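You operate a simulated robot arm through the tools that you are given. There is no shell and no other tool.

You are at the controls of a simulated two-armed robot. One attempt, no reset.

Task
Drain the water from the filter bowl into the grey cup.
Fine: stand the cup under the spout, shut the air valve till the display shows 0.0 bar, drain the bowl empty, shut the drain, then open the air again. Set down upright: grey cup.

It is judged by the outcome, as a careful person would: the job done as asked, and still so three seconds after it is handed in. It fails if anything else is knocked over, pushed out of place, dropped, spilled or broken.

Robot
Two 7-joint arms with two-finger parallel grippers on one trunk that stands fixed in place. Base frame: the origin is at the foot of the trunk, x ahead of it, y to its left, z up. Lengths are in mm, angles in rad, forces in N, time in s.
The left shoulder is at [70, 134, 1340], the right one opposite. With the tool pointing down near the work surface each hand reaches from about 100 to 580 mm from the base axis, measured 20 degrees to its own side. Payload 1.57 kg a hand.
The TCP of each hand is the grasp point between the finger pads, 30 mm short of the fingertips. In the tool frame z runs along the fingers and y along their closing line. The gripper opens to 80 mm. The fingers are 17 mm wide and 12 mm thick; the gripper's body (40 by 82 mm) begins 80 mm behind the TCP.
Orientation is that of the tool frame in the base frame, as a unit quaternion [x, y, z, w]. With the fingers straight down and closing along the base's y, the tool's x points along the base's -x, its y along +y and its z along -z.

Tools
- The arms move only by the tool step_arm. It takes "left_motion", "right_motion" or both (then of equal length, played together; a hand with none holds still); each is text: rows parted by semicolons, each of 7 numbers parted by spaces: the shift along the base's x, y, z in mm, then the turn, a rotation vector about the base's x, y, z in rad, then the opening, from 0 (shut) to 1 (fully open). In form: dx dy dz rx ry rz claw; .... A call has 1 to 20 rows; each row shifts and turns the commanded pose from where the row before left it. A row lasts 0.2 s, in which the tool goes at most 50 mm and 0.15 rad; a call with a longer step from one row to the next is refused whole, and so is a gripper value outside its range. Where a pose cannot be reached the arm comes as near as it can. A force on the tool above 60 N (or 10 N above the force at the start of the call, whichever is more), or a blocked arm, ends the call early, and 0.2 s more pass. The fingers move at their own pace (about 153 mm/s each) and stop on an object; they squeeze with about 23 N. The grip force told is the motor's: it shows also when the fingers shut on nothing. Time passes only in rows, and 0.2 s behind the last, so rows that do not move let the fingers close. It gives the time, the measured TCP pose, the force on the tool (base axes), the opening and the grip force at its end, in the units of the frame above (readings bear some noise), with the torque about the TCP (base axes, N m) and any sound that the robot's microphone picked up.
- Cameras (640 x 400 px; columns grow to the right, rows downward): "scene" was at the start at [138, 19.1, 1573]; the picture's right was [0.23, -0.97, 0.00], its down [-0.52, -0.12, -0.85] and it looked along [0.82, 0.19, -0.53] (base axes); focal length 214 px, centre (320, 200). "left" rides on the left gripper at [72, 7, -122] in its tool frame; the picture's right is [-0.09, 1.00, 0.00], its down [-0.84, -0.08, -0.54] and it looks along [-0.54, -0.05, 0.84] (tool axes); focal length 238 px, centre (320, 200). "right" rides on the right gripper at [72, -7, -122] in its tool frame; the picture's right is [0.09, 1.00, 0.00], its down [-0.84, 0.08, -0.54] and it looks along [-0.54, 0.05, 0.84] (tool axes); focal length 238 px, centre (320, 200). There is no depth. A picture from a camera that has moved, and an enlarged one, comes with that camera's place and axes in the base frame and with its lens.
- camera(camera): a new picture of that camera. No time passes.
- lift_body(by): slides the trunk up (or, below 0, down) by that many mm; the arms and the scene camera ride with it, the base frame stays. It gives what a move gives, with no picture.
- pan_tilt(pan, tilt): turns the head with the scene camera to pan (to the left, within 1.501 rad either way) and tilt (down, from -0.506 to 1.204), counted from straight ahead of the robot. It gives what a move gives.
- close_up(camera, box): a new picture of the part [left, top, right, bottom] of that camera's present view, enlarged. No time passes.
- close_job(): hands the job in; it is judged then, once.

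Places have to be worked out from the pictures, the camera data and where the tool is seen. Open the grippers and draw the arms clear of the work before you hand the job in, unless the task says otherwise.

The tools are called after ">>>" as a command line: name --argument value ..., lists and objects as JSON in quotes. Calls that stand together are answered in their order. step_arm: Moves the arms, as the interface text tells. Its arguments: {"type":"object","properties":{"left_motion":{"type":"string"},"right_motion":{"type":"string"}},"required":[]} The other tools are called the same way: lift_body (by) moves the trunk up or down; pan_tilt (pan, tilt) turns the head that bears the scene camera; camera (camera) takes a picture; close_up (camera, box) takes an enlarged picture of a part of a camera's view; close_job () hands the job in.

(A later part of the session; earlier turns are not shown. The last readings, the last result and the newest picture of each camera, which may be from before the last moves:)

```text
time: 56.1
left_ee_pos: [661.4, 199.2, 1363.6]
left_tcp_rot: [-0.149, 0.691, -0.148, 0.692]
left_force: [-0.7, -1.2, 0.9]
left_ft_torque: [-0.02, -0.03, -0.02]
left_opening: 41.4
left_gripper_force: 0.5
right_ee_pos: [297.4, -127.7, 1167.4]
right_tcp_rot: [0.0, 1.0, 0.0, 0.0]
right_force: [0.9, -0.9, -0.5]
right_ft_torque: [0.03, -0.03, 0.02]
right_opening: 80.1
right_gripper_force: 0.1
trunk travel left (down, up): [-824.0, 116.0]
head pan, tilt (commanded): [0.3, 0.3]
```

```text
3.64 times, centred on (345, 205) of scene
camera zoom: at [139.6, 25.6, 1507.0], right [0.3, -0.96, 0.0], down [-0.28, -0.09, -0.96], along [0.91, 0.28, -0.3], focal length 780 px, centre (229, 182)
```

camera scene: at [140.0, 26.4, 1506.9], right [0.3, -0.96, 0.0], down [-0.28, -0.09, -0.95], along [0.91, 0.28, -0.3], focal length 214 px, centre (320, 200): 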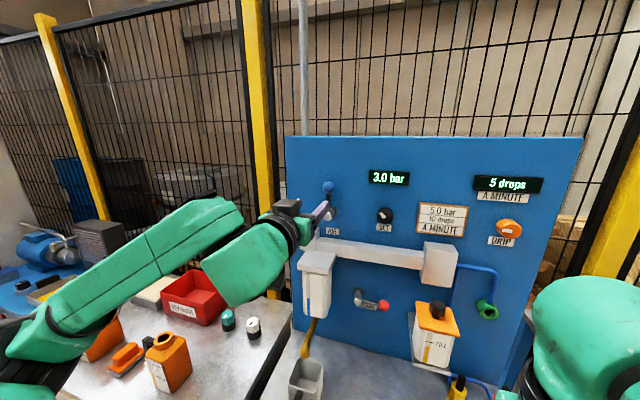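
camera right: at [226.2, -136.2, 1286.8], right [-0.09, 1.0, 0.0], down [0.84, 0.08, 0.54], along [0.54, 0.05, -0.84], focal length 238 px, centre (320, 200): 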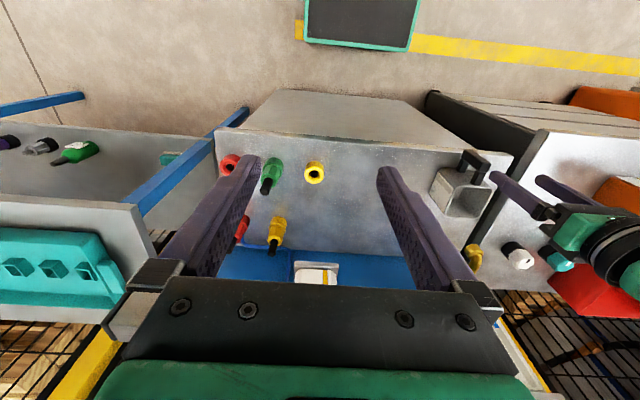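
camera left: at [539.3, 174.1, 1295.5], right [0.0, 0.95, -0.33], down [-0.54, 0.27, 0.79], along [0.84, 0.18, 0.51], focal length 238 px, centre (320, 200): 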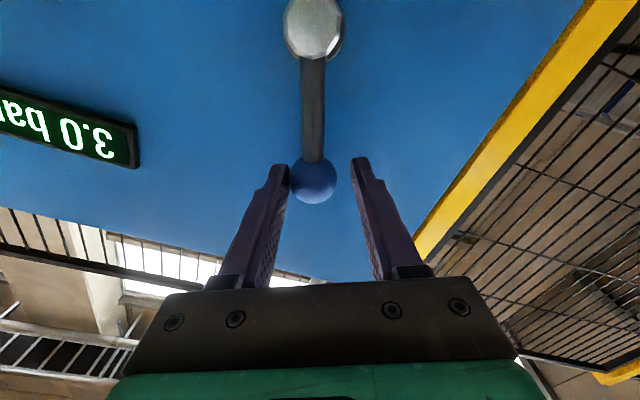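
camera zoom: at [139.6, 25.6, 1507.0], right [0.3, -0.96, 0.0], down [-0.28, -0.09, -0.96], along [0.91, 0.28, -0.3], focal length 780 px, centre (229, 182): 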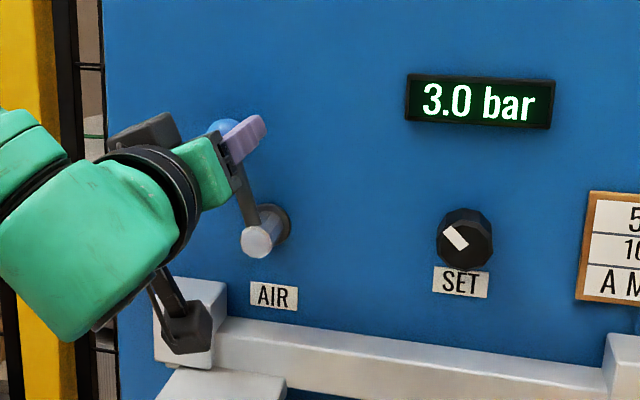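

The lever turned freely to the left. I continue along the arc.

>>> step_arm --left_motion "0 10.12 -5.39 -0.14 0 0 0.5; 0 9.26 -6.76 -0.14 0 0 0.5; 0 8.24 -7.99 -0.14 0 0 0.5; 0 7.04 -9.05 -0.14 0 0 0.5; 0 5.71 -9.95 -0.14 0 0 0.5; 0 0 0 0 0 0 0.5"

>>> camera --camera "left"

>>> close_up --camera "scene" --box '[270, 150, 420, 260]'

```text
time: 57.5
left_ee_pos: [660.2, 238.4, 1325.5]
left_tcp_rot: [-0.377, 0.598, -0.377, 0.599]
left_force: [-0.7, 0.6, 1.0]
left_ft_torque: [0.02, 0.0, 0.01]
left_opening: 40.5
left_gripper_force: 0.3
right_ee_pos: [297.5, -127.6, 1165.9]
right_tcp_rot: [0.001, 1.0, 0.0, 0.0]
right_force: [0.2, -0.3, -0.1]
right_ft_torque: [0.02, 0.03, -0.02]
right_opening: 80.2
right_gripper_force: 0.1
trunk travel left (down, up): [-824.0, 116.0]
head pan, tilt (commanded): [0.3, 0.3]
```

```text
taken
camera left: at [538.4, 175.5, 1287.5], right [0.0, 0.51, -0.86], down [-0.54, 0.72, 0.43], along [0.84, 0.47, 0.28], focal length 238 px, centre (320, 200)
```

left: 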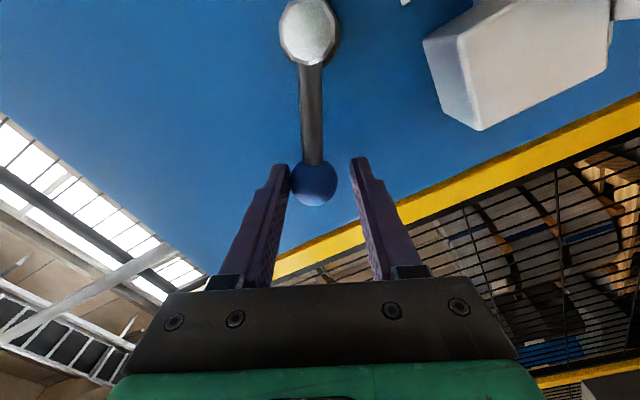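

```text
3.64 times, centred on (345, 205) of scene
camera zoom: at [139.8, 26.2, 1507.0], right [0.3, -0.96, 0.0], down [-0.28, -0.09, -0.96], along [0.91, 0.28, -0.3], focal length 780 px, centre (229, 182)
```

zoom: 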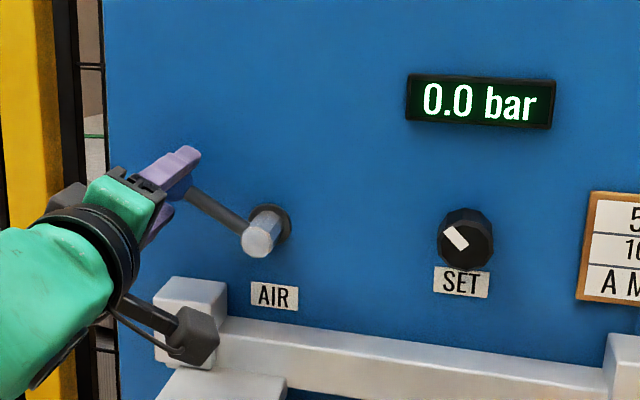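

The display already reads 0.0 bar with the lever about 60° over. I take it further toward fully shut, minding the manifold block just below (top near z ≈ 1247).

>>> step_arm --left_motion "0 4.26 -10.65 -0.14 0 0 0.46; 0 2.74 -11.14 -0.14 0 0 0.44; 0 0 0 0 0 0 0.44"

>>> camera --camera "left"

>>> close_up --camera "scene" --box '[270, 150, 420, 260]'

```text
time: 58.4
left_ee_pos: [661.8, 247.3, 1304.9]
left_tcp_rot: [-0.459, 0.539, -0.456, 0.539]
left_force: [0.1, -0.2, -0.6]
left_ft_torque: [-0.02, -0.01, 0.0]
left_opening: 35.2
left_gripper_force: 0.0
right_ee_pos: [297.0, -127.5, 1166.4]
right_tcp_rot: [0.0, 1.0, 0.0, 0.0]
right_force: [-0.5, 0.5, -0.2]
right_ft_torque: [-0.01, -0.01, 0.03]
right_opening: 80.3
right_gripper_force: 0.1
trunk travel left (down, up): [-824.0, 116.0]
head pan, tilt (commanded): [0.3, 0.3]
```

```text
taken
camera left: at [539.4, 175.4, 1285.0], right [0.0, 0.26, -0.97], down [-0.54, 0.81, 0.22], along [0.84, 0.53, 0.14], focal length 238 px, centre (320, 200)
```

left: 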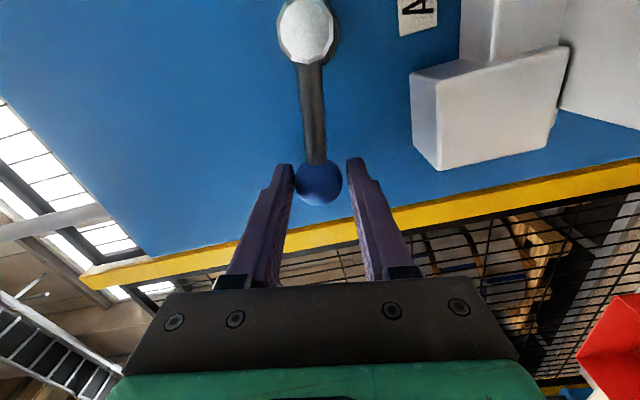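

```text
3.64 times, centred on (345, 205) of scene
camera zoom: at [140.3, 26.3, 1506.9], right [0.3, -0.96, 0.0], down [-0.28, -0.09, -0.96], along [0.91, 0.28, -0.3], focal length 780 px, centre (229, 182)
```

zoom: 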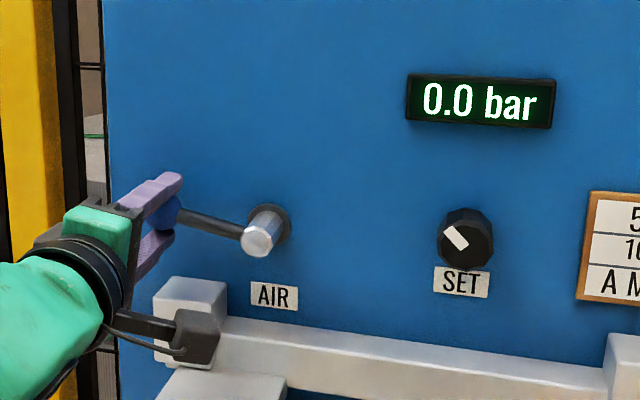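

There is still room below the lower finger. I push the last bit to about 90°.

>>> step_arm --left_motion "0 1 -8.1 -0.10 0 0 0.44; 0 0.2 -4 -0.05 0 0 0.44; 0 0 0 0 0 0 0.44"

>>> camera --camera "left"

>>> close_up --camera "scene" --box '[270, 150, 420, 260]'

```text
time: 59.1
left_ee_pos: [660.3, 246.9, 1290.6]
left_tcp_rot: [-0.496, 0.504, -0.495, 0.505]
left_force: [-0.1, 0.4, 0.8]
left_ft_torque: [-0.04, 0.02, -0.01]
left_opening: 35.3
left_gripper_force: 0.1
right_ee_pos: [298.7, -128.8, 1166.2]
right_tcp_rot: [0.0, 1.0, 0.0, 0.0]
right_force: [-0.5, 0.5, 0.0]
right_ft_torque: [-0.02, 0.03, 0.0]
right_opening: 80.2
right_gripper_force: 0.1
trunk travel left (down, up): [-824.0, 116.0]
head pan, tilt (commanded): [0.3, 0.3]
```

```text
taken
camera left: at [538.1, 174.1, 1282.8], right [0.0, 0.11, -0.99], down [-0.54, 0.83, 0.09], along [0.84, 0.54, 0.06], focal length 238 px, centre (320, 200)
```

left: 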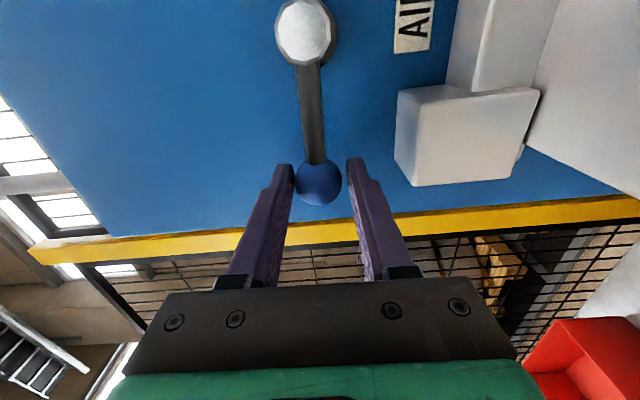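

```text
3.64 times, centred on (345, 205) of scene
camera zoom: at [140.2, 26.2, 1507.0], right [0.3, -0.96, 0.0], down [-0.28, -0.09, -0.96], along [0.91, 0.28, -0.3], focal length 780 px, centre (229, 182)
```

zoom: 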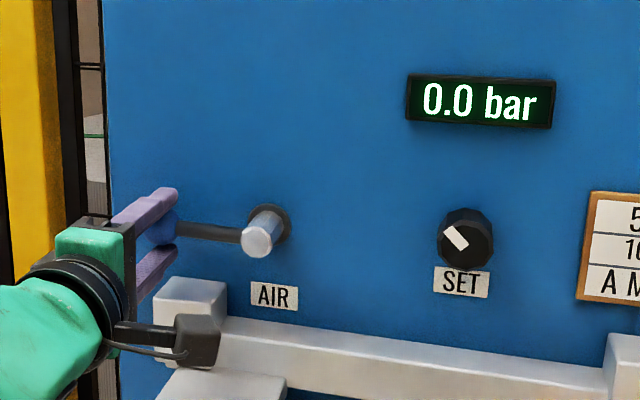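

The air lever is now horizontal and the display reads 0.0 bar. I draw the left hand straight back off the ball, leaving the lever as it is.

>>> step_arm --left_motion "-15 0 0 0 0 0 0.5; -25 0 0 0 0 0 0.5; -30 0 0 0 0 0 0.5; -40 0 0 0 0 0 0.5"

>>> step_arm --right_motion "16.6 11.1 -11.5 0 -0.1428 0 0.6; 16.6 11.1 -11.5 0 -0.1428 0 0.6; 16.6 11.1 -11.5 0 -0.1428 0 0.6; 16.6 11.1 -11.5 0 -0.1428 0 0.6; 16.6 11.1 -11.5 0 -0.1428 0 0.6; 16.6 11.1 -11.5 0 -0.1428 0 0.6; 16.6 11.1 -11.5 0 -0.1428 0 0.6; 16.6 11.1 -11.5 0 -0.1428 0 0.6; 16.6 11.1 -11.5 0 -0.1428 0 0.6; 16.6 11.1 -11.5 0 -0.1428 0 0.6; 16.6 11.1 -11.5 0 -0.1428 0 0.6"

>>> camera --camera "scene"

>>> camera --camera "right"

```text
time: 60.1
left_ee_pos: [547.7, 248.3, 1290.7]
left_tcp_rot: [-0.495, 0.503, -0.496, 0.506]
left_force: [-0.2, -0.8, 0.3]
left_ft_torque: [0.02, -0.01, 0.02]
left_opening: 40.0
left_gripper_force: 0.1
right_ee_pos: [296.6, -128.2, 1166.3]
right_tcp_rot: [0.001, 1.0, 0.0, 0.001]
right_force: [-0.6, 0.1, -0.6]
right_ft_torque: [0.02, -0.01, 0.01]
right_opening: 80.0
right_gripper_force: 0.0
trunk travel left (down, up): [-824.0, 116.0]
head pan, tilt (commanded): [0.3, 0.3]
```

```text
time: 62.5
left_ee_pos: [547.6, 250.9, 1289.2]
left_tcp_rot: [-0.496, 0.503, -0.496, 0.505]
left_force: [-0.1, 0.1, 0.3]
left_ft_torque: [0.02, 0.0, -0.03]
left_opening: 40.1
left_gripper_force: 0.1
right_ee_pos: [347.6, -76.7, 1150.2]
right_tcp_rot: [-0.025, 0.987, -0.013, 0.155]
right_force: [0.7, 0.8, -0.2]
right_ft_torque: [0.02, 0.02, 0.07]
right_opening: 48.1
right_gripper_force: 0.1
right hand out of reach, approached as far as the arm can: row 1, 2, 3, 4, 5, 6, 7, 8, 9, 10, 11
trunk travel left (down, up): [-824.0, 116.0]
head pan, tilt (commanded): [0.3, 0.3]
```

```text
taken
camera scene: at [138.2, 28.8, 1507.1], right [0.3, -0.96, 0.0], down [-0.28, -0.09, -0.96], along [0.91, 0.28, -0.3], focal length 214 px, centre (320, 200)
```

scene: 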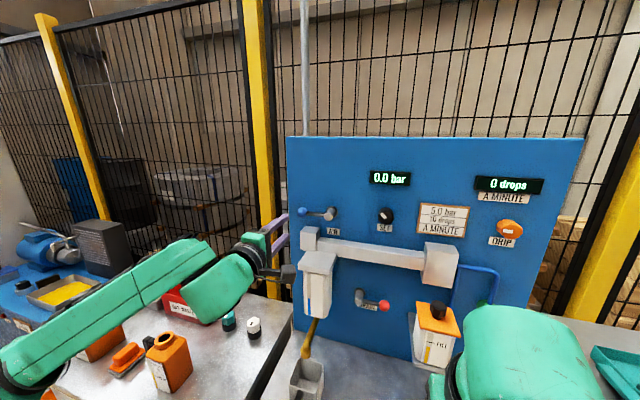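

```text
taken
camera right: at [241.8, -87.9, 1242.9], right [-0.13, 0.99, -0.06], down [0.63, 0.13, 0.77], along [0.77, 0.06, -0.64], focal length 238 px, centre (320, 200)
```

right: 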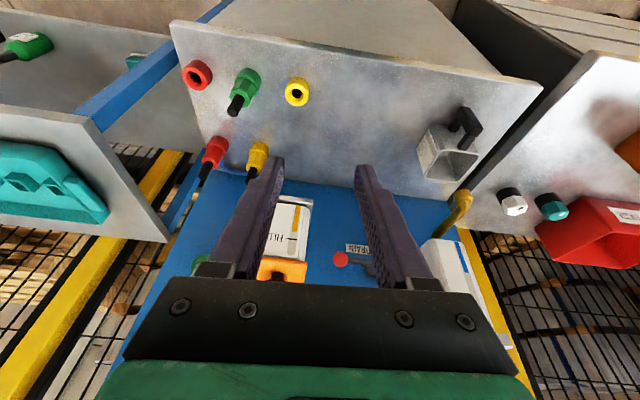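

The right arm hit an inner limit because the hand is too close to its shoulder to pitch up there. I first move it forward and then pitch, well clear of the panel.

>>> step_arm --right_motion "30 10 0 0 0 0 0.6; 30 10 0 0 0 0 0.6; 30 10 0 0 0 0 0.6; 20 5 0 0 0 0 0.6"

>>> step_arm --right_motion "8 2 -8 0 -0.14 0 0.6; 8 2 -10 0 -0.14 0 0.6; 8 2 -12 0 -0.14 0 0.6; 8 2 -12 0 -0.14 0 0.6; 8 2 -12 0 -0.14 0 0.6"

```text
time: 63.5
left_ee_pos: [551.5, 249.5, 1289.4]
left_tcp_rot: [-0.497, 0.505, -0.494, 0.504]
left_force: [0.8, 0.5, 0.1]
left_ft_torque: [-0.02, 0.0, -0.03]
left_opening: 40.1
left_gripper_force: 0.0
right_ee_pos: [461.5, -46.9, 1147.8]
right_tcp_rot: [-0.024, 0.988, -0.012, 0.154]
right_force: [0.7, -0.1, 0.3]
right_ft_torque: [0.01, 0.03, -0.04]
right_opening: 48.1
right_gripper_force: 0.0
trunk travel left (down, up): [-824.0, 116.0]
head pan, tilt (commanded): [0.3, 0.3]
```

```text
time: 64.8
left_ee_pos: [551.7, 248.7, 1289.3]
left_tcp_rot: [-0.497, 0.504, -0.495, 0.505]
left_force: [-1.4, 0.7, 0.7]
left_ft_torque: [0.02, -0.01, 0.01]
left_opening: 39.8
left_gripper_force: 0.1
right_ee_pos: [498.4, -34.3, 1092.5]
right_tcp_rot: [-0.018, 0.874, -0.019, 0.484]
right_force: [0.3, 0.7, -0.3]
right_ft_torque: [-0.04, 0.01, 0.0]
right_opening: 47.8
right_gripper_force: 0.2
trunk travel left (down, up): [-824.0, 116.0]
head pan, tilt (commanded): [0.3, 0.3]
```

The pitch is going through now (about 58° up from straight down). I finish pitching to forward and move toward the drain ball's height.

>>> step_arm --right_motion "4 8 -14 0 -0.14 0 0.6; 4 8 -14 0 -0.14 0 0.6; 4 8 -14 0 -0.14 0 0.6; 4 8 -14 0 -0.14 0 0.6; 0 0 0 0 0 0 0.6"

>>> camera --camera "right"

>>> camera --camera "scene"

```text
time: 66.0
left_ee_pos: [551.7, 248.6, 1290.2]
left_tcp_rot: [-0.495, 0.505, -0.495, 0.505]
left_force: [0.0, 0.0, -0.3]
left_ft_torque: [0.01, 0.0, 0.01]
left_opening: 40.3
left_gripper_force: 0.0
right_ee_pos: [514.5, -2.9, 1037.3]
right_tcp_rot: [-0.013, 0.706, -0.024, 0.707]
right_force: [-0.5, 0.8, 0.2]
right_ft_torque: [0.0, 0.02, 0.01]
right_opening: 48.0
right_gripper_force: 0.1
trunk travel left (down, up): [-824.0, 116.0]
head pan, tilt (commanded): [0.3, 0.3]
```

```text
taken
camera right: at [392.5, -13.4, 964.3], right [0.02, 0.99, -0.14], down [-0.54, 0.13, 0.83], along [0.84, 0.06, 0.54], focal length 238 px, centre (320, 200)
```

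right: 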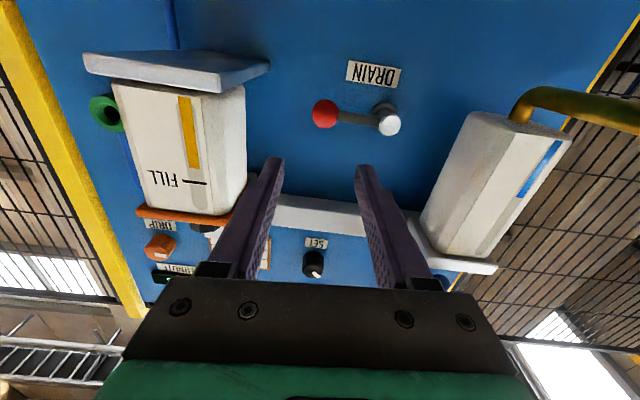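

```text
taken
camera scene: at [140.0, 26.2, 1507.0], right [0.3, -0.96, 0.0], down [-0.28, -0.09, -0.96], along [0.91, 0.28, -0.3], focal length 214 px, centre (320, 200)
```

scene: 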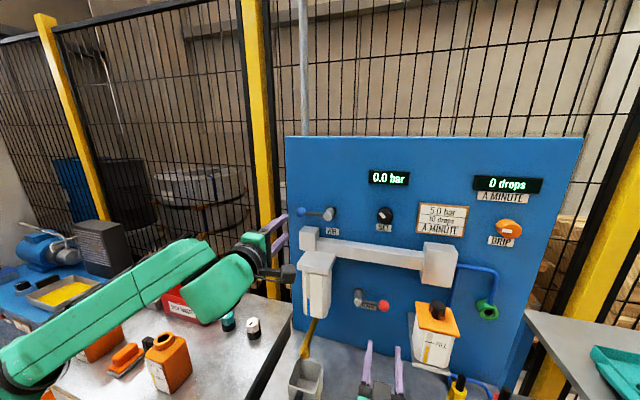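

The right camera shows the drain lever (ball near (676, -4, 1028), hub near (668, 72, 1025)) and the bowl's sight glass with its blue water strip. I roll the right hand +90° so its fingers will straddle the ball from above and below.

>>> step_arm --right_motion "0 0 -1 0.1428 0 0 0.6; 0 0 -1 0.1428 0 0 0.6; 0 0 -1 0.1428 0 0 0.6; 0 0 -1 0.1428 0 0 0.6; 0 0 -1 0.1428 0 0 0.6; 0 0 -1 0.1428 0 0 0.6; 0 0 -1 0.1428 0 0 0.6; 0 0 -1 0.1428 0 0 0.6; 0 0 0 0.1428 0 0 0.6; 0 0 0 0.1428 0 0 0.6; 0 0 0 0.1428 0 0 0.6"

>>> camera --camera "right"

>>> camera --camera "scene"

```text
time: 68.3
left_ee_pos: [549.8, 249.7, 1289.9]
left_tcp_rot: [-0.496, 0.503, -0.496, 0.505]
left_force: [0.1, -0.7, 0.5]
left_ft_torque: [-0.01, 0.01, 0.0]
left_opening: 39.9
left_gripper_force: 0.1
right_ee_pos: [511.8, -2.3, 1030.5]
right_tcp_rot: [0.479, 0.528, 0.471, 0.52]
right_force: [-0.2, -0.1, -0.5]
right_ft_torque: [-0.02, 0.0, 0.01]
right_opening: 48.1
right_gripper_force: 0.1
trunk travel left (down, up): [-824.0, 116.0]
head pan, tilt (commanded): [0.3, 0.3]
```

```text
taken
camera right: at [391.0, 67.0, 1017.4], right [0.02, 0.19, 0.98], down [-0.54, -0.82, 0.17], along [0.84, -0.53, 0.09], focal length 238 px, centre (320, 200)
```

right: 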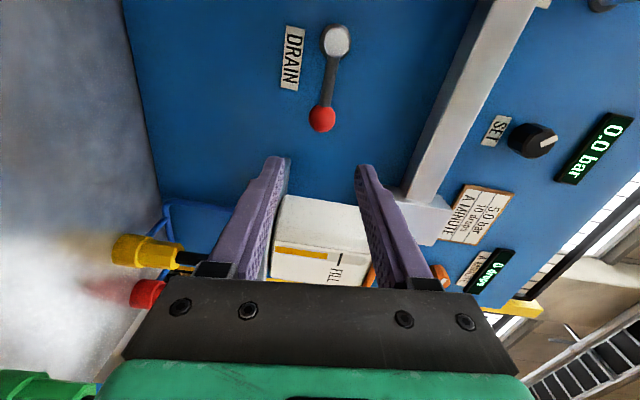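

```text
taken
camera scene: at [139.4, 27.1, 1507.0], right [0.3, -0.96, 0.0], down [-0.28, -0.09, -0.96], along [0.91, 0.28, -0.3], focal length 214 px, centre (320, 200)
```

scene: 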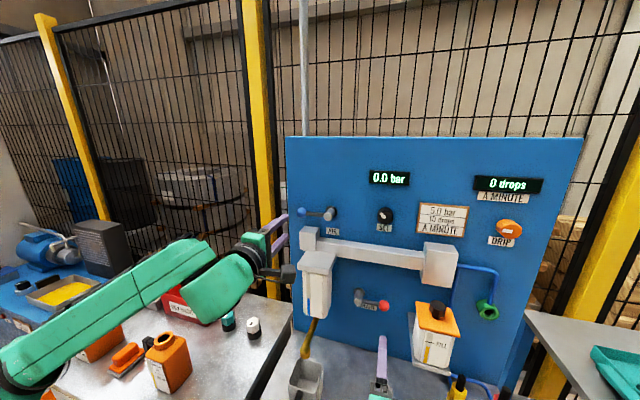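

The ball (676, -2, 1028.5) lies between the fingers' lines. I advance the right hand until the fingers straddle it at TCP x ≈ 660.

>>> step_arm --right_motion "20 0 -0.5 0.04 0 0 0.6; 25 0 -0.5 0.04 0 0 0.6; 25 0 -0.5 0 0 0 0.6; 25 0 -0.5 0 0 0 0.6; 25 0 0 0 0 0 0.6; 15 0 0 0 0 0 0.6; 12 0 0 0 0 0 0.6; 0 0 0 0 0 0 0.6"

>>> camera --camera "right"

>>> close_up --camera "scene" --box '[280, 250, 440, 370]'

```text
time: 70.2
left_ee_pos: [550.2, 249.1, 1289.9]
left_tcp_rot: [-0.496, 0.504, -0.495, 0.505]
left_force: [0.4, 0.8, 0.5]
left_ft_torque: [0.01, -0.01, 0.01]
left_opening: 40.2
left_gripper_force: 0.1
right_ee_pos: [522.5, -3.0, 1030.7]
right_tcp_rot: [0.482, 0.525, 0.473, 0.518]
right_force: [1.1, 0.2, -1.0]
right_ft_torque: [0.01, 0.0, -0.04]
right_opening: 47.9
right_gripper_force: 0.1
right hand out of reach, approached as far as the arm can: row 1, 2, 3, 4, 5, 6, 7
trunk travel left (down, up): [-824.0, 116.0]
head pan, tilt (commanded): [0.3, 0.3]
```

```text
taken
camera right: at [400.0, 66.7, 1018.6], right [0.02, 0.18, 0.98], down [-0.54, -0.83, 0.16], along [0.84, -0.53, 0.08], focal length 238 px, centre (320, 200)
```

right: 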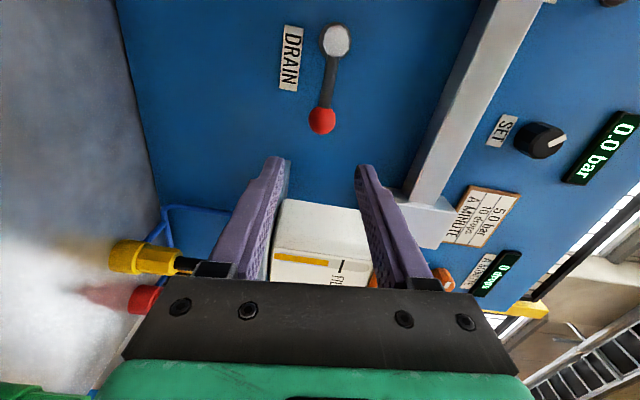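

```text
3.33 times, centred on (360, 310) of scene
camera zoom: at [140.1, 26.5, 1507.0], right [0.3, -0.96, 0.0], down [-0.28, -0.09, -0.96], along [0.91, 0.28, -0.3], focal length 715 px, centre (187, -167)
```

zoom: 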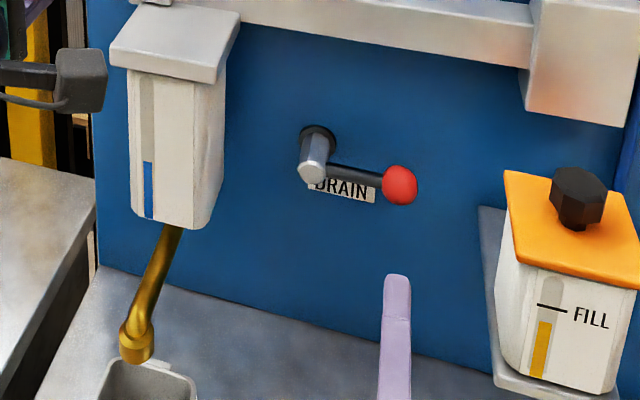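

The right arm runs into a limit at x ≈ 522 with this roll. I roll it back to level and test whether it can advance in that attitude instead.

>>> step_arm --right_motion "0 0 0 -0.145 0 0 0.6; 0 0 0 -0.145 0 0 0.6; 0 0 0 -0.145 0 0 0.6; 0 0 0 -0.145 0 0 0.6; 0 0 0 -0.145 0 0 0.6; 20 0 0 0 0 0 0.6; 20 0 0 0 0 0 0.6"

>>> step_arm --right_motion "0 0 0 -0.145 0 0 0.6; 0 0 0 -0.145 0 0 0.6; 0 0 0 -0.145 0 0 0.6; 0 0 0 -0.145 0 0 0.6; 0 0 0 -0.145 0 0 0.6; 20 0 0 0 0 0 0.6; 20 0 0 0 0 0 0.6"

```text
time: 71.8
left_ee_pos: [551.8, 248.2, 1288.4]
left_tcp_rot: [-0.496, 0.505, -0.495, 0.504]
left_force: [-0.1, 0.4, -0.6]
left_ft_torque: [0.05, -0.01, -0.02]
left_opening: 39.8
left_gripper_force: 0.0
right_ee_pos: [560.5, -4.2, 1029.0]
right_tcp_rot: [0.276, 0.655, 0.265, 0.651]
right_force: [-0.4, 0.8, -0.6]
right_ft_torque: [-0.02, 0.02, 0.01]
right_opening: 48.2
right_gripper_force: 0.1
trunk travel left (down, up): [-824.0, 116.0]
head pan, tilt (commanded): [0.3, 0.3]
```

```text
time: 73.3
left_ee_pos: [552.2, 248.8, 1290.5]
left_tcp_rot: [-0.496, 0.504, -0.495, 0.504]
left_force: [0.8, 0.0, 0.1]
left_ft_torque: [-0.02, 0.05, -0.02]
left_opening: 40.2
left_gripper_force: 0.1
right_ee_pos: [602.6, -4.2, 1028.4]
right_tcp_rot: [0.026, 0.707, 0.015, 0.706]
right_force: [0.2, 0.5, 0.3]
right_ft_torque: [-0.03, -0.02, -0.02]
right_opening: 48.0
right_gripper_force: 0.1
trunk travel left (down, up): [-824.0, 116.0]
head pan, tilt (commanded): [0.3, 0.3]
```

With less roll the hand advanced to x = 602. I now test rolling the other way, in place, since that side of the wrist range may be free.

>>> step_arm --right_motion "0 0 0 -0.145 0 0 0.6; 0 0 0 -0.145 0 0 0.6; 0 0 0 -0.145 0 0 0.6; 0 0 0 -0.145 0 0 0.6; 0 0 0 -0.145 0 0 0.6; 0 0 0 -0.145 0 0 0.6; 0 0 0 -0.145 0 0 0.6; 0 0 0 -0.145 0 0 0.6; 0 0 0 -0.145 0 0 0.6; 0 0 0 -0.145 0 0 0.6; 0 0 0 -0.145 0 0 0.6"

>>> camera --camera "right"

```text
time: 75.8
left_ee_pos: [550.6, 250.1, 1289.7]
left_tcp_rot: [-0.496, 0.504, -0.495, 0.505]
left_force: [-0.5, 0.0, -0.5]
left_ft_torque: [0.03, -0.01, 0.02]
left_opening: 40.0
left_gripper_force: 0.1
right_ee_pos: [601.0, -3.6, 1029.8]
right_tcp_rot: [-0.488, 0.505, -0.495, 0.512]
right_force: [-0.2, -0.1, -0.1]
right_ft_torque: [0.01, -0.06, 0.01]
right_opening: 48.2
right_gripper_force: 0.1
trunk travel left (down, up): [-824.0, 116.0]
head pan, tilt (commanded): [0.3, 0.3]
```

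```text
taken
camera right: at [478.2, -77.4, 1030.9], right [0.02, -0.06, -1.0], down [-0.54, 0.84, -0.06], along [0.84, 0.54, -0.02], focal length 238 px, centre (320, 200)
```

right: 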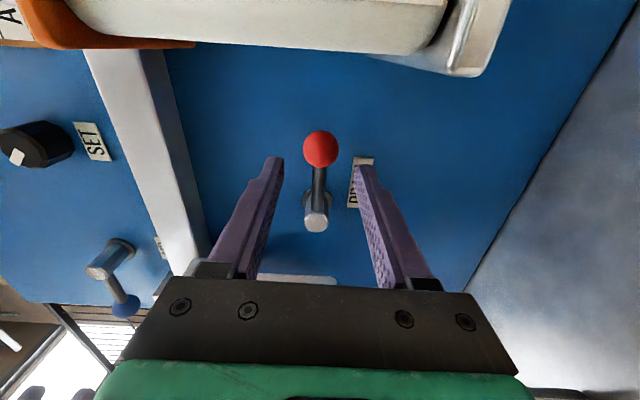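

Rolling to -90° works. The ball is at about (676, -3.5, 1029), and the camera block should stay some 15–20 mm clear of the oil bowl beside it (front at x ≈ 575). I advance slowly to TCP x ≈ 656.

>>> step_arm --right_motion "12 0 0 0 0 0 0.6; 12 0 0 0 0 0 0.6; 12 0 0 0 0 0 0.6; 10 0 0 0 0 0 0.6; 9 0 0 0 0 0 0.6; 0 0 0 0 0 0 0.6"

>>> camera --camera "right"

>>> camera --camera "scene"

>>> close_up --camera "scene" --box '[330, 260, 480, 380]'

```text
time: 77.2
left_ee_pos: [550.5, 249.5, 1290.1]
left_tcp_rot: [-0.496, 0.504, -0.495, 0.505]
left_force: [0.2, -1.0, -0.2]
left_ft_torque: [0.01, 0.01, 0.01]
left_opening: 40.1
left_gripper_force: 0.0
right_ee_pos: [653.6, -3.7, 1030.1]
right_tcp_rot: [-0.487, 0.506, -0.495, 0.513]
right_force: [0.3, 0.2, 0.1]
right_ft_torque: [-0.02, 0.0, 0.03]
right_opening: 48.1
right_gripper_force: 0.1
trunk travel left (down, up): [-824.0, 116.0]
head pan, tilt (commanded): [0.3, 0.3]
```

```text
taken
camera right: at [532.2, -77.4, 1031.2], right [0.02, -0.06, -1.0], down [-0.54, 0.84, -0.06], along [0.84, 0.54, -0.02], focal length 238 px, centre (320, 200)
```

right: 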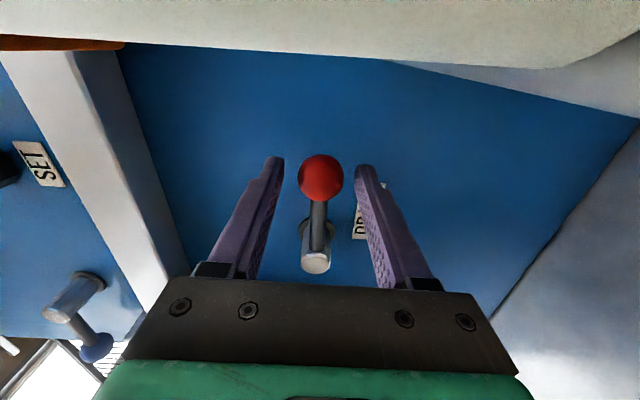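

```text
taken
camera scene: at [139.9, 26.5, 1507.0], right [0.3, -0.96, 0.0], down [-0.28, -0.09, -0.96], along [0.91, 0.28, -0.3], focal length 214 px, centre (320, 200)
```

scene: 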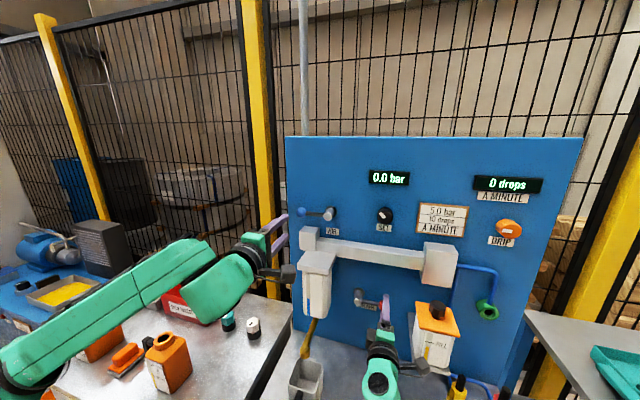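

```text
3.33 times, centred on (405, 320) of scene
camera zoom: at [139.9, 26.5, 1507.0], right [0.3, -0.96, 0.0], down [-0.28, -0.09, -0.96], along [0.91, 0.28, -0.3], focal length 715 px, centre (37, -200)
```

zoom: 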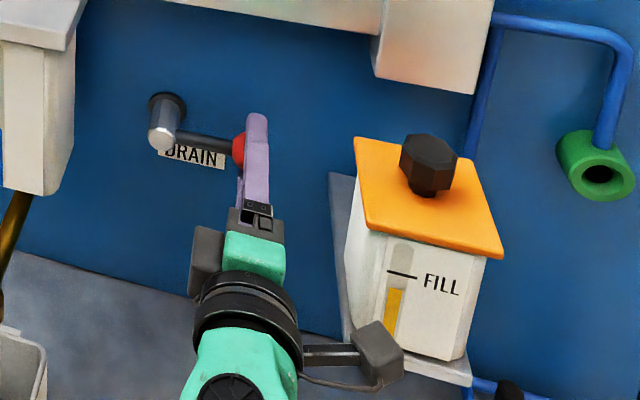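

The ball is properly between the fingers. I gently test turning the drain lever downward (clockwise) by 0.28 rad.

>>> step_arm --right_motion "0 0 -1 0 0 0 0.5; 0 0.76 -10.9 0.14 0 0 0.5; 0 2.27 -10.68 0.14 0 0 0.5; 0 0 0 0 0 0 0.5"

>>> camera --camera "right"

>>> close_up --camera "scene" --box '[280, 230, 440, 380]'

```text
time: 78.2
left_ee_pos: [546.2, 249.4, 1292.2]
left_tcp_rot: [-0.495, 0.503, -0.496, 0.506]
left_force: [0.0, 0.8, 0.5]
left_ft_torque: [-0.02, -0.01, 0.01]
left_opening: 39.9
left_gripper_force: 0.0
right_ee_pos: [651.8, 0.2, 1013.2]
right_tcp_rot: [-0.408, 0.567, -0.421, 0.578]
right_force: [4.7, 1.4, 26.1]
right_ft_torque: [-0.2, -0.5, 0.14]
right_opening: 61.8
right_gripper_force: 12.5
trunk travel left (down, up): [-824.0, 116.0]
head pan, tilt (commanded): [0.3, 0.3]
```

```text
taken
camera right: at [530.4, -72.0, 992.3], right [0.03, 0.22, -0.97], down [-0.54, 0.82, 0.17], along [0.84, 0.52, 0.14], focal length 238 px, centre (320, 200)
```

right: 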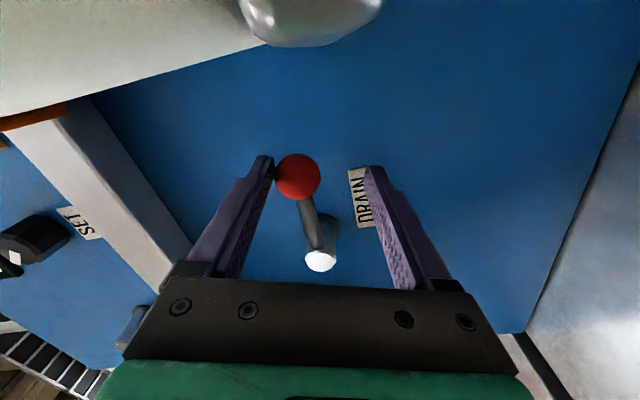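

```text
2.67 times, centred on (360, 305) of scene
camera zoom: at [134.7, 26.9, 1507.8], right [0.3, -0.96, 0.0], down [-0.28, -0.09, -0.96], along [0.91, 0.28, -0.29], focal length 572 px, centre (213, -80)
```

zoom: 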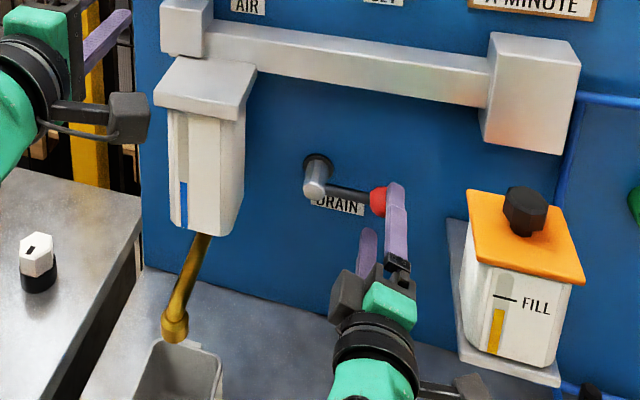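

Down is the stop (26 N, the lever did not move), so the drain opens upward. I back the hand off to where it was.

>>> step_arm --right_motion "0 -1.5 8 -0.14 0 0 0.5; 0 -1.5 8 -0.14 0 0 0.5; 0 0 2 0 0 0 0.5; 0 0 0 0 0 0 0.5"

>>> camera --camera "right"

```text
time: 79.2
left_ee_pos: [549.8, 248.3, 1290.0]
left_tcp_rot: [-0.495, 0.504, -0.495, 0.505]
left_force: [-0.4, 0.2, -0.2]
left_ft_torque: [0.0, 0.02, 0.01]
left_opening: 40.4
left_gripper_force: 0.1
right_ee_pos: [654.7, -3.8, 1025.1]
right_tcp_rot: [-0.488, 0.505, -0.494, 0.513]
right_force: [-1.2, 0.4, 1.8]
right_ft_torque: [0.02, -0.06, 0.02]
right_opening: 42.1
right_gripper_force: 1.3
trunk travel left (down, up): [-824.0, 116.0]
head pan, tilt (commanded): [0.3, 0.3]
```

```text
taken
camera right: at [533.0, -78.4, 1025.5], right [0.01, -0.06, -1.0], down [-0.54, 0.84, -0.06], along [0.84, 0.54, -0.02], focal length 238 px, centre (320, 200)
```

right: 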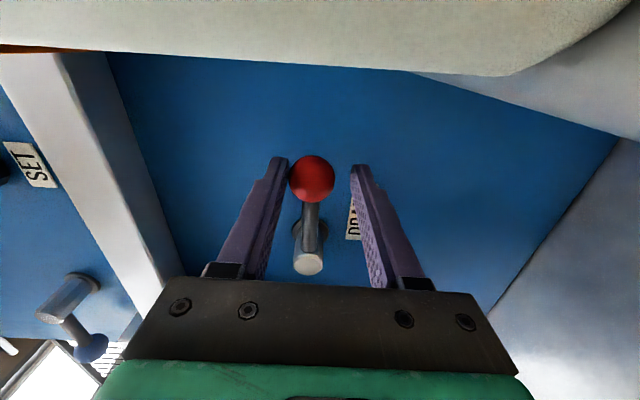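

Recentred within a few millimetres. I now turn the drain lever upward by 0.42 rad along its arc, with the cup standing under the spout and the air off.

>>> step_arm --right_motion "0 0 4 0 0 0 0.5; 0 0.76 10.88 -0.14 0 0 0.5; 0 2.27 10.68 -0.14 0 0 0.5; 0 3.75 10.25 -0.14 0 0 0.5; 0 0 0 0 0 0 0.5"

>>> camera --camera "right"

>>> close_up --camera "scene" --box '[280, 230, 440, 400]'

```text
time: 80.3
left_ee_pos: [551.3, 248.8, 1289.7]
left_tcp_rot: [-0.496, 0.504, -0.495, 0.505]
left_force: [-0.3, 0.0, -0.1]
left_ft_torque: [-0.02, 0.0, -0.01]
left_opening: 40.0
left_gripper_force: 0.1
right_ee_pos: [655.6, 4.0, 1062.1]
right_tcp_rot: [0.583, -0.39, 0.589, -0.4]
right_force: [0.0, -0.5, -2.3]
right_ft_torque: [0.0, 0.03, -0.04]
right_opening: 41.5
right_gripper_force: 1.2
trunk travel left (down, up): [-824.0, 116.0]
head pan, tilt (commanded): [0.3, 0.3]
```

```text
taken
camera right: at [533.9, -63.4, 1092.1], right [0.01, -0.46, -0.89], down [-0.54, 0.74, -0.39], along [0.84, 0.49, -0.24], focal length 238 px, centre (320, 200)
```

right: 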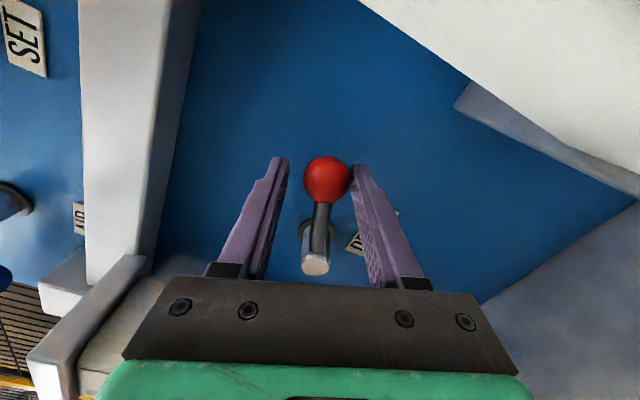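

```text
2.35 times, centred on (360, 315) of scene
camera zoom: at [140.7, 25.7, 1507.0], right [0.3, -0.96, 0.0], down [-0.28, -0.09, -0.96], along [0.91, 0.28, -0.3], focal length 505 px, centre (226, -71)
```

zoom: 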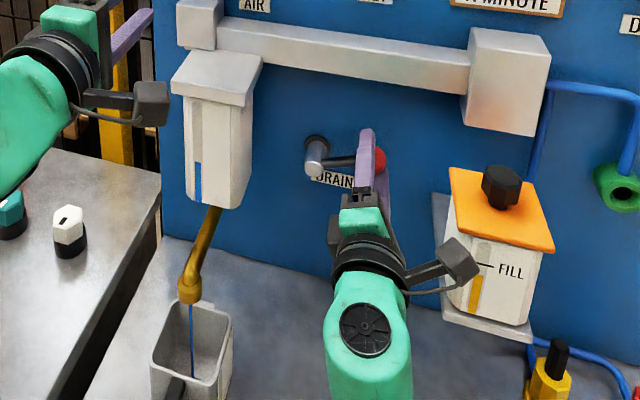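

Water is running from the spout into the cup. I hold here and watch the sight glass to see how quickly it falls.

>>> step_arm --right_motion "0 0 0 0 0 0 0.5; 0 0 0 0 0 0 0.5; 0 0 0 0 0 0 0.5; 0 0 0 0 0 0 0.5; 0 0 0 0 0 0 0.5; 0 0 0 0 0 0 0.5; 0 0 0 0 0 0 0.5; 0 0 0 0 0 0 0.5; 0 0 0 0 0 0 0.5; 0 0 0 0 0 0 0.5"

>>> close_up --camera "scene" --box '[280, 240, 380, 400]'

```text
time: 82.5
left_ee_pos: [550.8, 249.4, 1290.4]
left_tcp_rot: [-0.495, 0.504, -0.496, 0.505]
left_force: [0.0, -0.7, -0.1]
left_ft_torque: [0.02, 0.02, 0.01]
left_opening: 40.0
left_gripper_force: 0.0
right_ee_pos: [654.8, 3.7, 1062.5]
right_tcp_rot: [0.583, -0.39, 0.59, -0.4]
right_force: [0.5, 0.2, -0.6]
right_ft_torque: [-0.01, -0.02, -0.02]
right_opening: 40.6
right_gripper_force: 0.2
trunk travel left (down, up): [-824.0, 116.0]
head pan, tilt (commanded): [0.3, 0.3]
```

```text
2.50 times, centred on (330, 320) of scene
camera zoom: at [140.3, 26.5, 1507.0], right [0.3, -0.96, 0.0], down [-0.28, -0.09, -0.96], along [0.91, 0.28, -0.3], focal length 536 px, centre (295, -100)
```

zoom: 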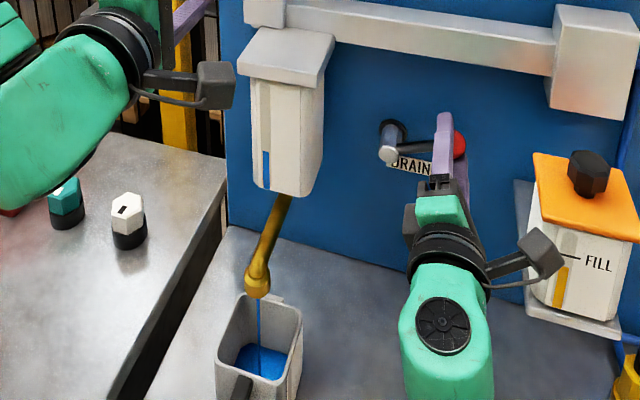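

The stream lands in the cup and the bowl level is dropping. I keep waiting.

>>> step_arm --right_motion "0 0 0 0 0 0 0.5; 0 0 0 0 0 0 0.5; 0 0 0 0 0 0 0.5; 0 0 0 0 0 0 0.5; 0 0 0 0 0 0 0.5; 0 0 0 0 0 0 0.5; 0 0 0 0 0 0 0.5; 0 0 0 0 0 0 0.5; 0 0 0 0 0 0 0.5; 0 0 0 0 0 0 0.5; 0 0 0 0 0 0 0.5; 0 0 0 0 0 0 0.5; 0 0 0 0 0 0 0.5; 0 0 0 0 0 0 0.5; 0 0 0 0 0 0 0.5"

>>> close_up --camera "scene" --box '[280, 240, 380, 400]'

>>> close_up --camera "scene" --box '[290, 250, 340, 330]'

```text
time: 85.8
left_ee_pos: [549.9, 249.1, 1290.0]
left_tcp_rot: [-0.496, 0.504, -0.495, 0.505]
left_force: [-0.2, 0.4, -0.2]
left_ft_torque: [-0.02, 0.0, 0.04]
left_opening: 40.1
left_gripper_force: 0.0
right_ee_pos: [656.3, 3.6, 1062.1]
right_tcp_rot: [0.583, -0.391, 0.589, -0.401]
right_force: [0.1, -0.6, -1.2]
right_ft_torque: [-0.02, 0.0, 0.01]
right_opening: 40.4
right_gripper_force: 0.2
trunk travel left (down, up): [-824.0, 116.0]
head pan, tilt (commanded): [0.3, 0.3]
```

```text
2.50 times, centred on (330, 320) of scene
camera zoom: at [140.3, 26.4, 1507.0], right [0.3, -0.96, 0.0], down [-0.28, -0.09, -0.96], along [0.91, 0.28, -0.3], focal length 536 px, centre (295, -100)
```

zoom: 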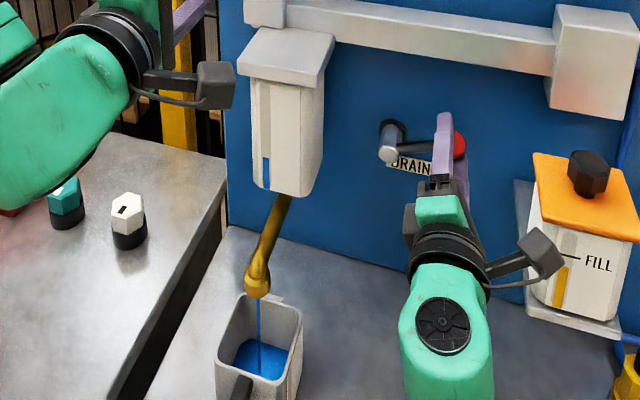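

```text
5.00 times, centred on (315, 290) of scene
camera zoom: at [140.3, 26.4, 1507.0], right [0.3, -0.96, 0.0], down [-0.28, -0.09, -0.96], along [0.91, 0.28, -0.3], focal length 1072 px, centre (345, -250)
```

zoom: 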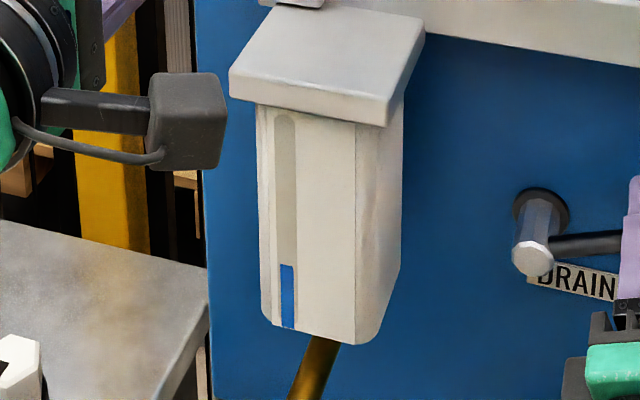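

The level is falling steadily but slowly at this opening, which is gentle and splash-free. I keep waiting.

>>> step_arm --right_motion "0 0 0 0 0 0 0.5; 0 0 0 0 0 0 0.5; 0 0 0 0 0 0 0.5; 0 0 0 0 0 0 0.5; 0 0 0 0 0 0 0.5; 0 0 0 0 0 0 0.5; 0 0 0 0 0 0 0.5; 0 0 0 0 0 0 0.5; 0 0 0 0 0 0 0.5; 0 0 0 0 0 0 0.5; 0 0 0 0 0 0 0.5; 0 0 0 0 0 0 0.5; 0 0 0 0 0 0 0.5; 0 0 0 0 0 0 0.5; 0 0 0 0 0 0 0.5; 0 0 0 0 0 0 0.5; 0 0 0 0 0 0 0.5; 0 0 0 0 0 0 0.5; 0 0 0 0 0 0 0.5; 0 0 0 0 0 0 0.5"

>>> step_arm --right_motion "0 0 0 0 0 0 0.5; 0 0 0 0 0 0 0.5; 0 0 0 0 0 0 0.5; 0 0 0 0 0 0 0.5; 0 0 0 0 0 0 0.5; 0 0 0 0 0 0 0.5; 0 0 0 0 0 0 0.5; 0 0 0 0 0 0 0.5; 0 0 0 0 0 0 0.5; 0 0 0 0 0 0 0.5; 0 0 0 0 0 0 0.5; 0 0 0 0 0 0 0.5; 0 0 0 0 0 0 0.5; 0 0 0 0 0 0 0.5; 0 0 0 0 0 0 0.5; 0 0 0 0 0 0 0.5; 0 0 0 0 0 0 0.5; 0 0 0 0 0 0 0.5; 0 0 0 0 0 0 0.5; 0 0 0 0 0 0 0.5"

>>> close_up --camera "scene" --box '[280, 240, 380, 400]'

>>> close_up --camera "scene" --box '[290, 250, 340, 330]'

```text
time: 90.0
left_ee_pos: [552.3, 250.0, 1290.5]
left_tcp_rot: [-0.496, 0.504, -0.495, 0.504]
left_force: [-0.7, -0.2, 0.3]
left_ft_torque: [0.01, 0.01, -0.01]
left_opening: 39.9
left_gripper_force: 0.0
right_ee_pos: [655.5, 4.4, 1061.8]
right_tcp_rot: [0.583, -0.39, 0.589, -0.4]
right_force: [0.3, -0.3, 0.2]
right_ft_torque: [0.01, 0.02, 0.0]
right_opening: 40.5
right_gripper_force: 0.5
trunk travel left (down, up): [-824.0, 116.0]
head pan, tilt (commanded): [0.3, 0.3]
```

```text
time: 94.2
left_ee_pos: [550.5, 248.8, 1289.2]
left_tcp_rot: [-0.496, 0.504, -0.495, 0.505]
left_force: [0.5, -0.4, 0.9]
left_ft_torque: [-0.01, -0.02, 0.0]
left_opening: 40.0
left_gripper_force: 0.1
right_ee_pos: [654.4, 3.3, 1061.6]
right_tcp_rot: [0.583, -0.391, 0.589, -0.4]
right_force: [-0.8, 0.1, -1.4]
right_ft_torque: [-0.01, 0.0, 0.06]
right_opening: 40.4
right_gripper_force: 0.5
trunk travel left (down, up): [-824.0, 116.0]
head pan, tilt (commanded): [0.3, 0.3]
```

```text
2.50 times, centred on (330, 320) of scene
camera zoom: at [140.3, 26.4, 1507.0], right [0.3, -0.96, 0.0], down [-0.28, -0.09, -0.96], along [0.91, 0.28, -0.3], focal length 536 px, centre (295, -100)
```

zoom: 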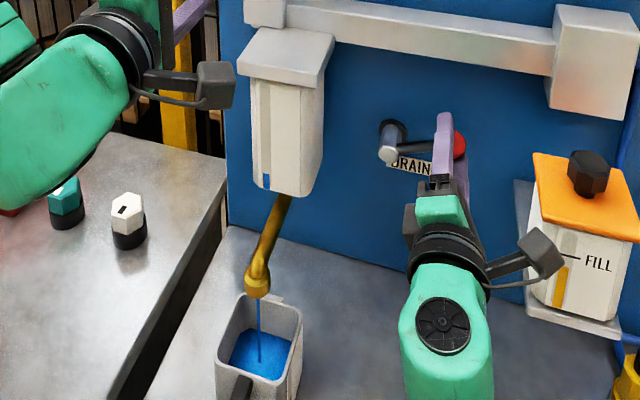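

```text
5.00 times, centred on (315, 290) of scene
camera zoom: at [140.3, 26.4, 1507.0], right [0.3, -0.96, 0.0], down [-0.28, -0.09, -0.96], along [0.91, 0.28, -0.3], focal length 1072 px, centre (345, -250)
```

zoom: 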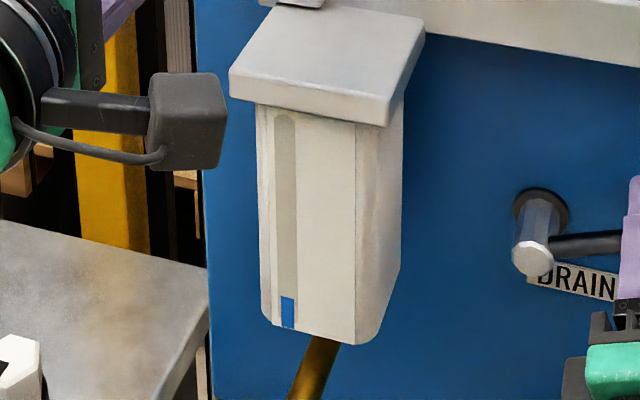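

About half of what remained is gone after 8 s. I keep waiting.

>>> step_arm --right_motion "0 0 0 0 0 0 0.5; 0 0 0 0 0 0 0.5; 0 0 0 0 0 0 0.5; 0 0 0 0 0 0 0.5; 0 0 0 0 0 0 0.5; 0 0 0 0 0 0 0.5; 0 0 0 0 0 0 0.5; 0 0 0 0 0 0 0.5; 0 0 0 0 0 0 0.5; 0 0 0 0 0 0 0.5; 0 0 0 0 0 0 0.5; 0 0 0 0 0 0 0.5; 0 0 0 0 0 0 0.5; 0 0 0 0 0 0 0.5; 0 0 0 0 0 0 0.5; 0 0 0 0 0 0 0.5; 0 0 0 0 0 0 0.5; 0 0 0 0 0 0 0.5; 0 0 0 0 0 0 0.5; 0 0 0 0 0 0 0.5"

>>> step_arm --right_motion "0 0 0 0 0 0 0.5; 0 0 0 0 0 0 0.5; 0 0 0 0 0 0 0.5; 0 0 0 0 0 0 0.5; 0 0 0 0 0 0 0.5; 0 0 0 0 0 0 0.5; 0 0 0 0 0 0 0.5; 0 0 0 0 0 0 0.5; 0 0 0 0 0 0 0.5; 0 0 0 0 0 0 0.5; 0 0 0 0 0 0 0.5; 0 0 0 0 0 0 0.5; 0 0 0 0 0 0 0.5; 0 0 0 0 0 0 0.5; 0 0 0 0 0 0 0.5; 0 0 0 0 0 0 0.5; 0 0 0 0 0 0 0.5; 0 0 0 0 0 0 0.5; 0 0 0 0 0 0 0.5; 0 0 0 0 0 0 0.5"

>>> close_up --camera "scene" --box '[280, 240, 380, 400]'

>>> close_up --camera "scene" --box '[290, 250, 340, 330]'

```text
time: 98.3
left_ee_pos: [549.7, 249.5, 1290.0]
left_tcp_rot: [-0.497, 0.504, -0.495, 0.504]
left_force: [0.0, 0.0, -0.6]
left_ft_torque: [0.01, 0.01, 0.01]
left_opening: 39.9
left_gripper_force: 0.1
right_ee_pos: [654.8, 3.3, 1062.4]
right_tcp_rot: [0.583, -0.39, 0.59, -0.4]
right_force: [-1.0, 0.0, 0.1]
right_ft_torque: [0.0, 0.06, -0.01]
right_opening: 40.3
right_gripper_force: 0.1
trunk travel left (down, up): [-824.0, 116.0]
head pan, tilt (commanded): [0.3, 0.3]
```

```text
time: 102.5
left_ee_pos: [550.1, 249.1, 1289.8]
left_tcp_rot: [-0.496, 0.504, -0.495, 0.504]
left_force: [-0.1, 0.1, -0.2]
left_ft_torque: [-0.02, -0.01, 0.0]
left_opening: 39.9
left_gripper_force: 0.1
right_ee_pos: [656.5, 3.8, 1061.6]
right_tcp_rot: [0.583, -0.391, 0.59, -0.4]
right_force: [-0.2, -0.1, -0.9]
right_ft_torque: [0.01, -0.01, 0.02]
right_opening: 40.2
right_gripper_force: 0.0
trunk travel left (down, up): [-824.0, 116.0]
head pan, tilt (commanded): [0.3, 0.3]
```

```text
2.50 times, centred on (330, 320) of scene
camera zoom: at [140.3, 26.4, 1507.0], right [0.3, -0.96, 0.0], down [-0.28, -0.09, -0.96], along [0.91, 0.28, -0.3], focal length 536 px, centre (295, -100)
```

zoom: 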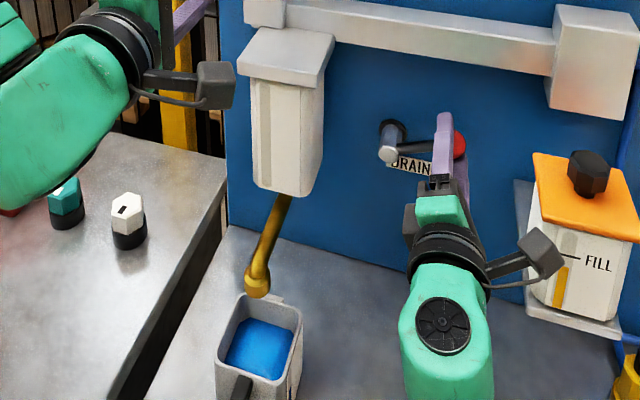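

```text
5.00 times, centred on (315, 290) of scene
camera zoom: at [140.3, 26.4, 1507.0], right [0.3, -0.96, 0.0], down [-0.28, -0.09, -0.96], along [0.91, 0.28, -0.3], focal length 1072 px, centre (345, -250)
```

zoom: 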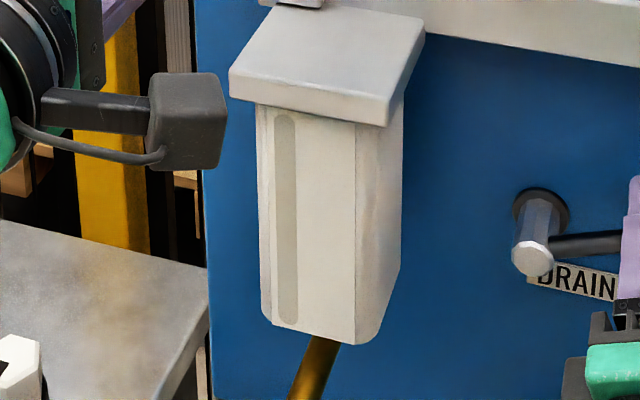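

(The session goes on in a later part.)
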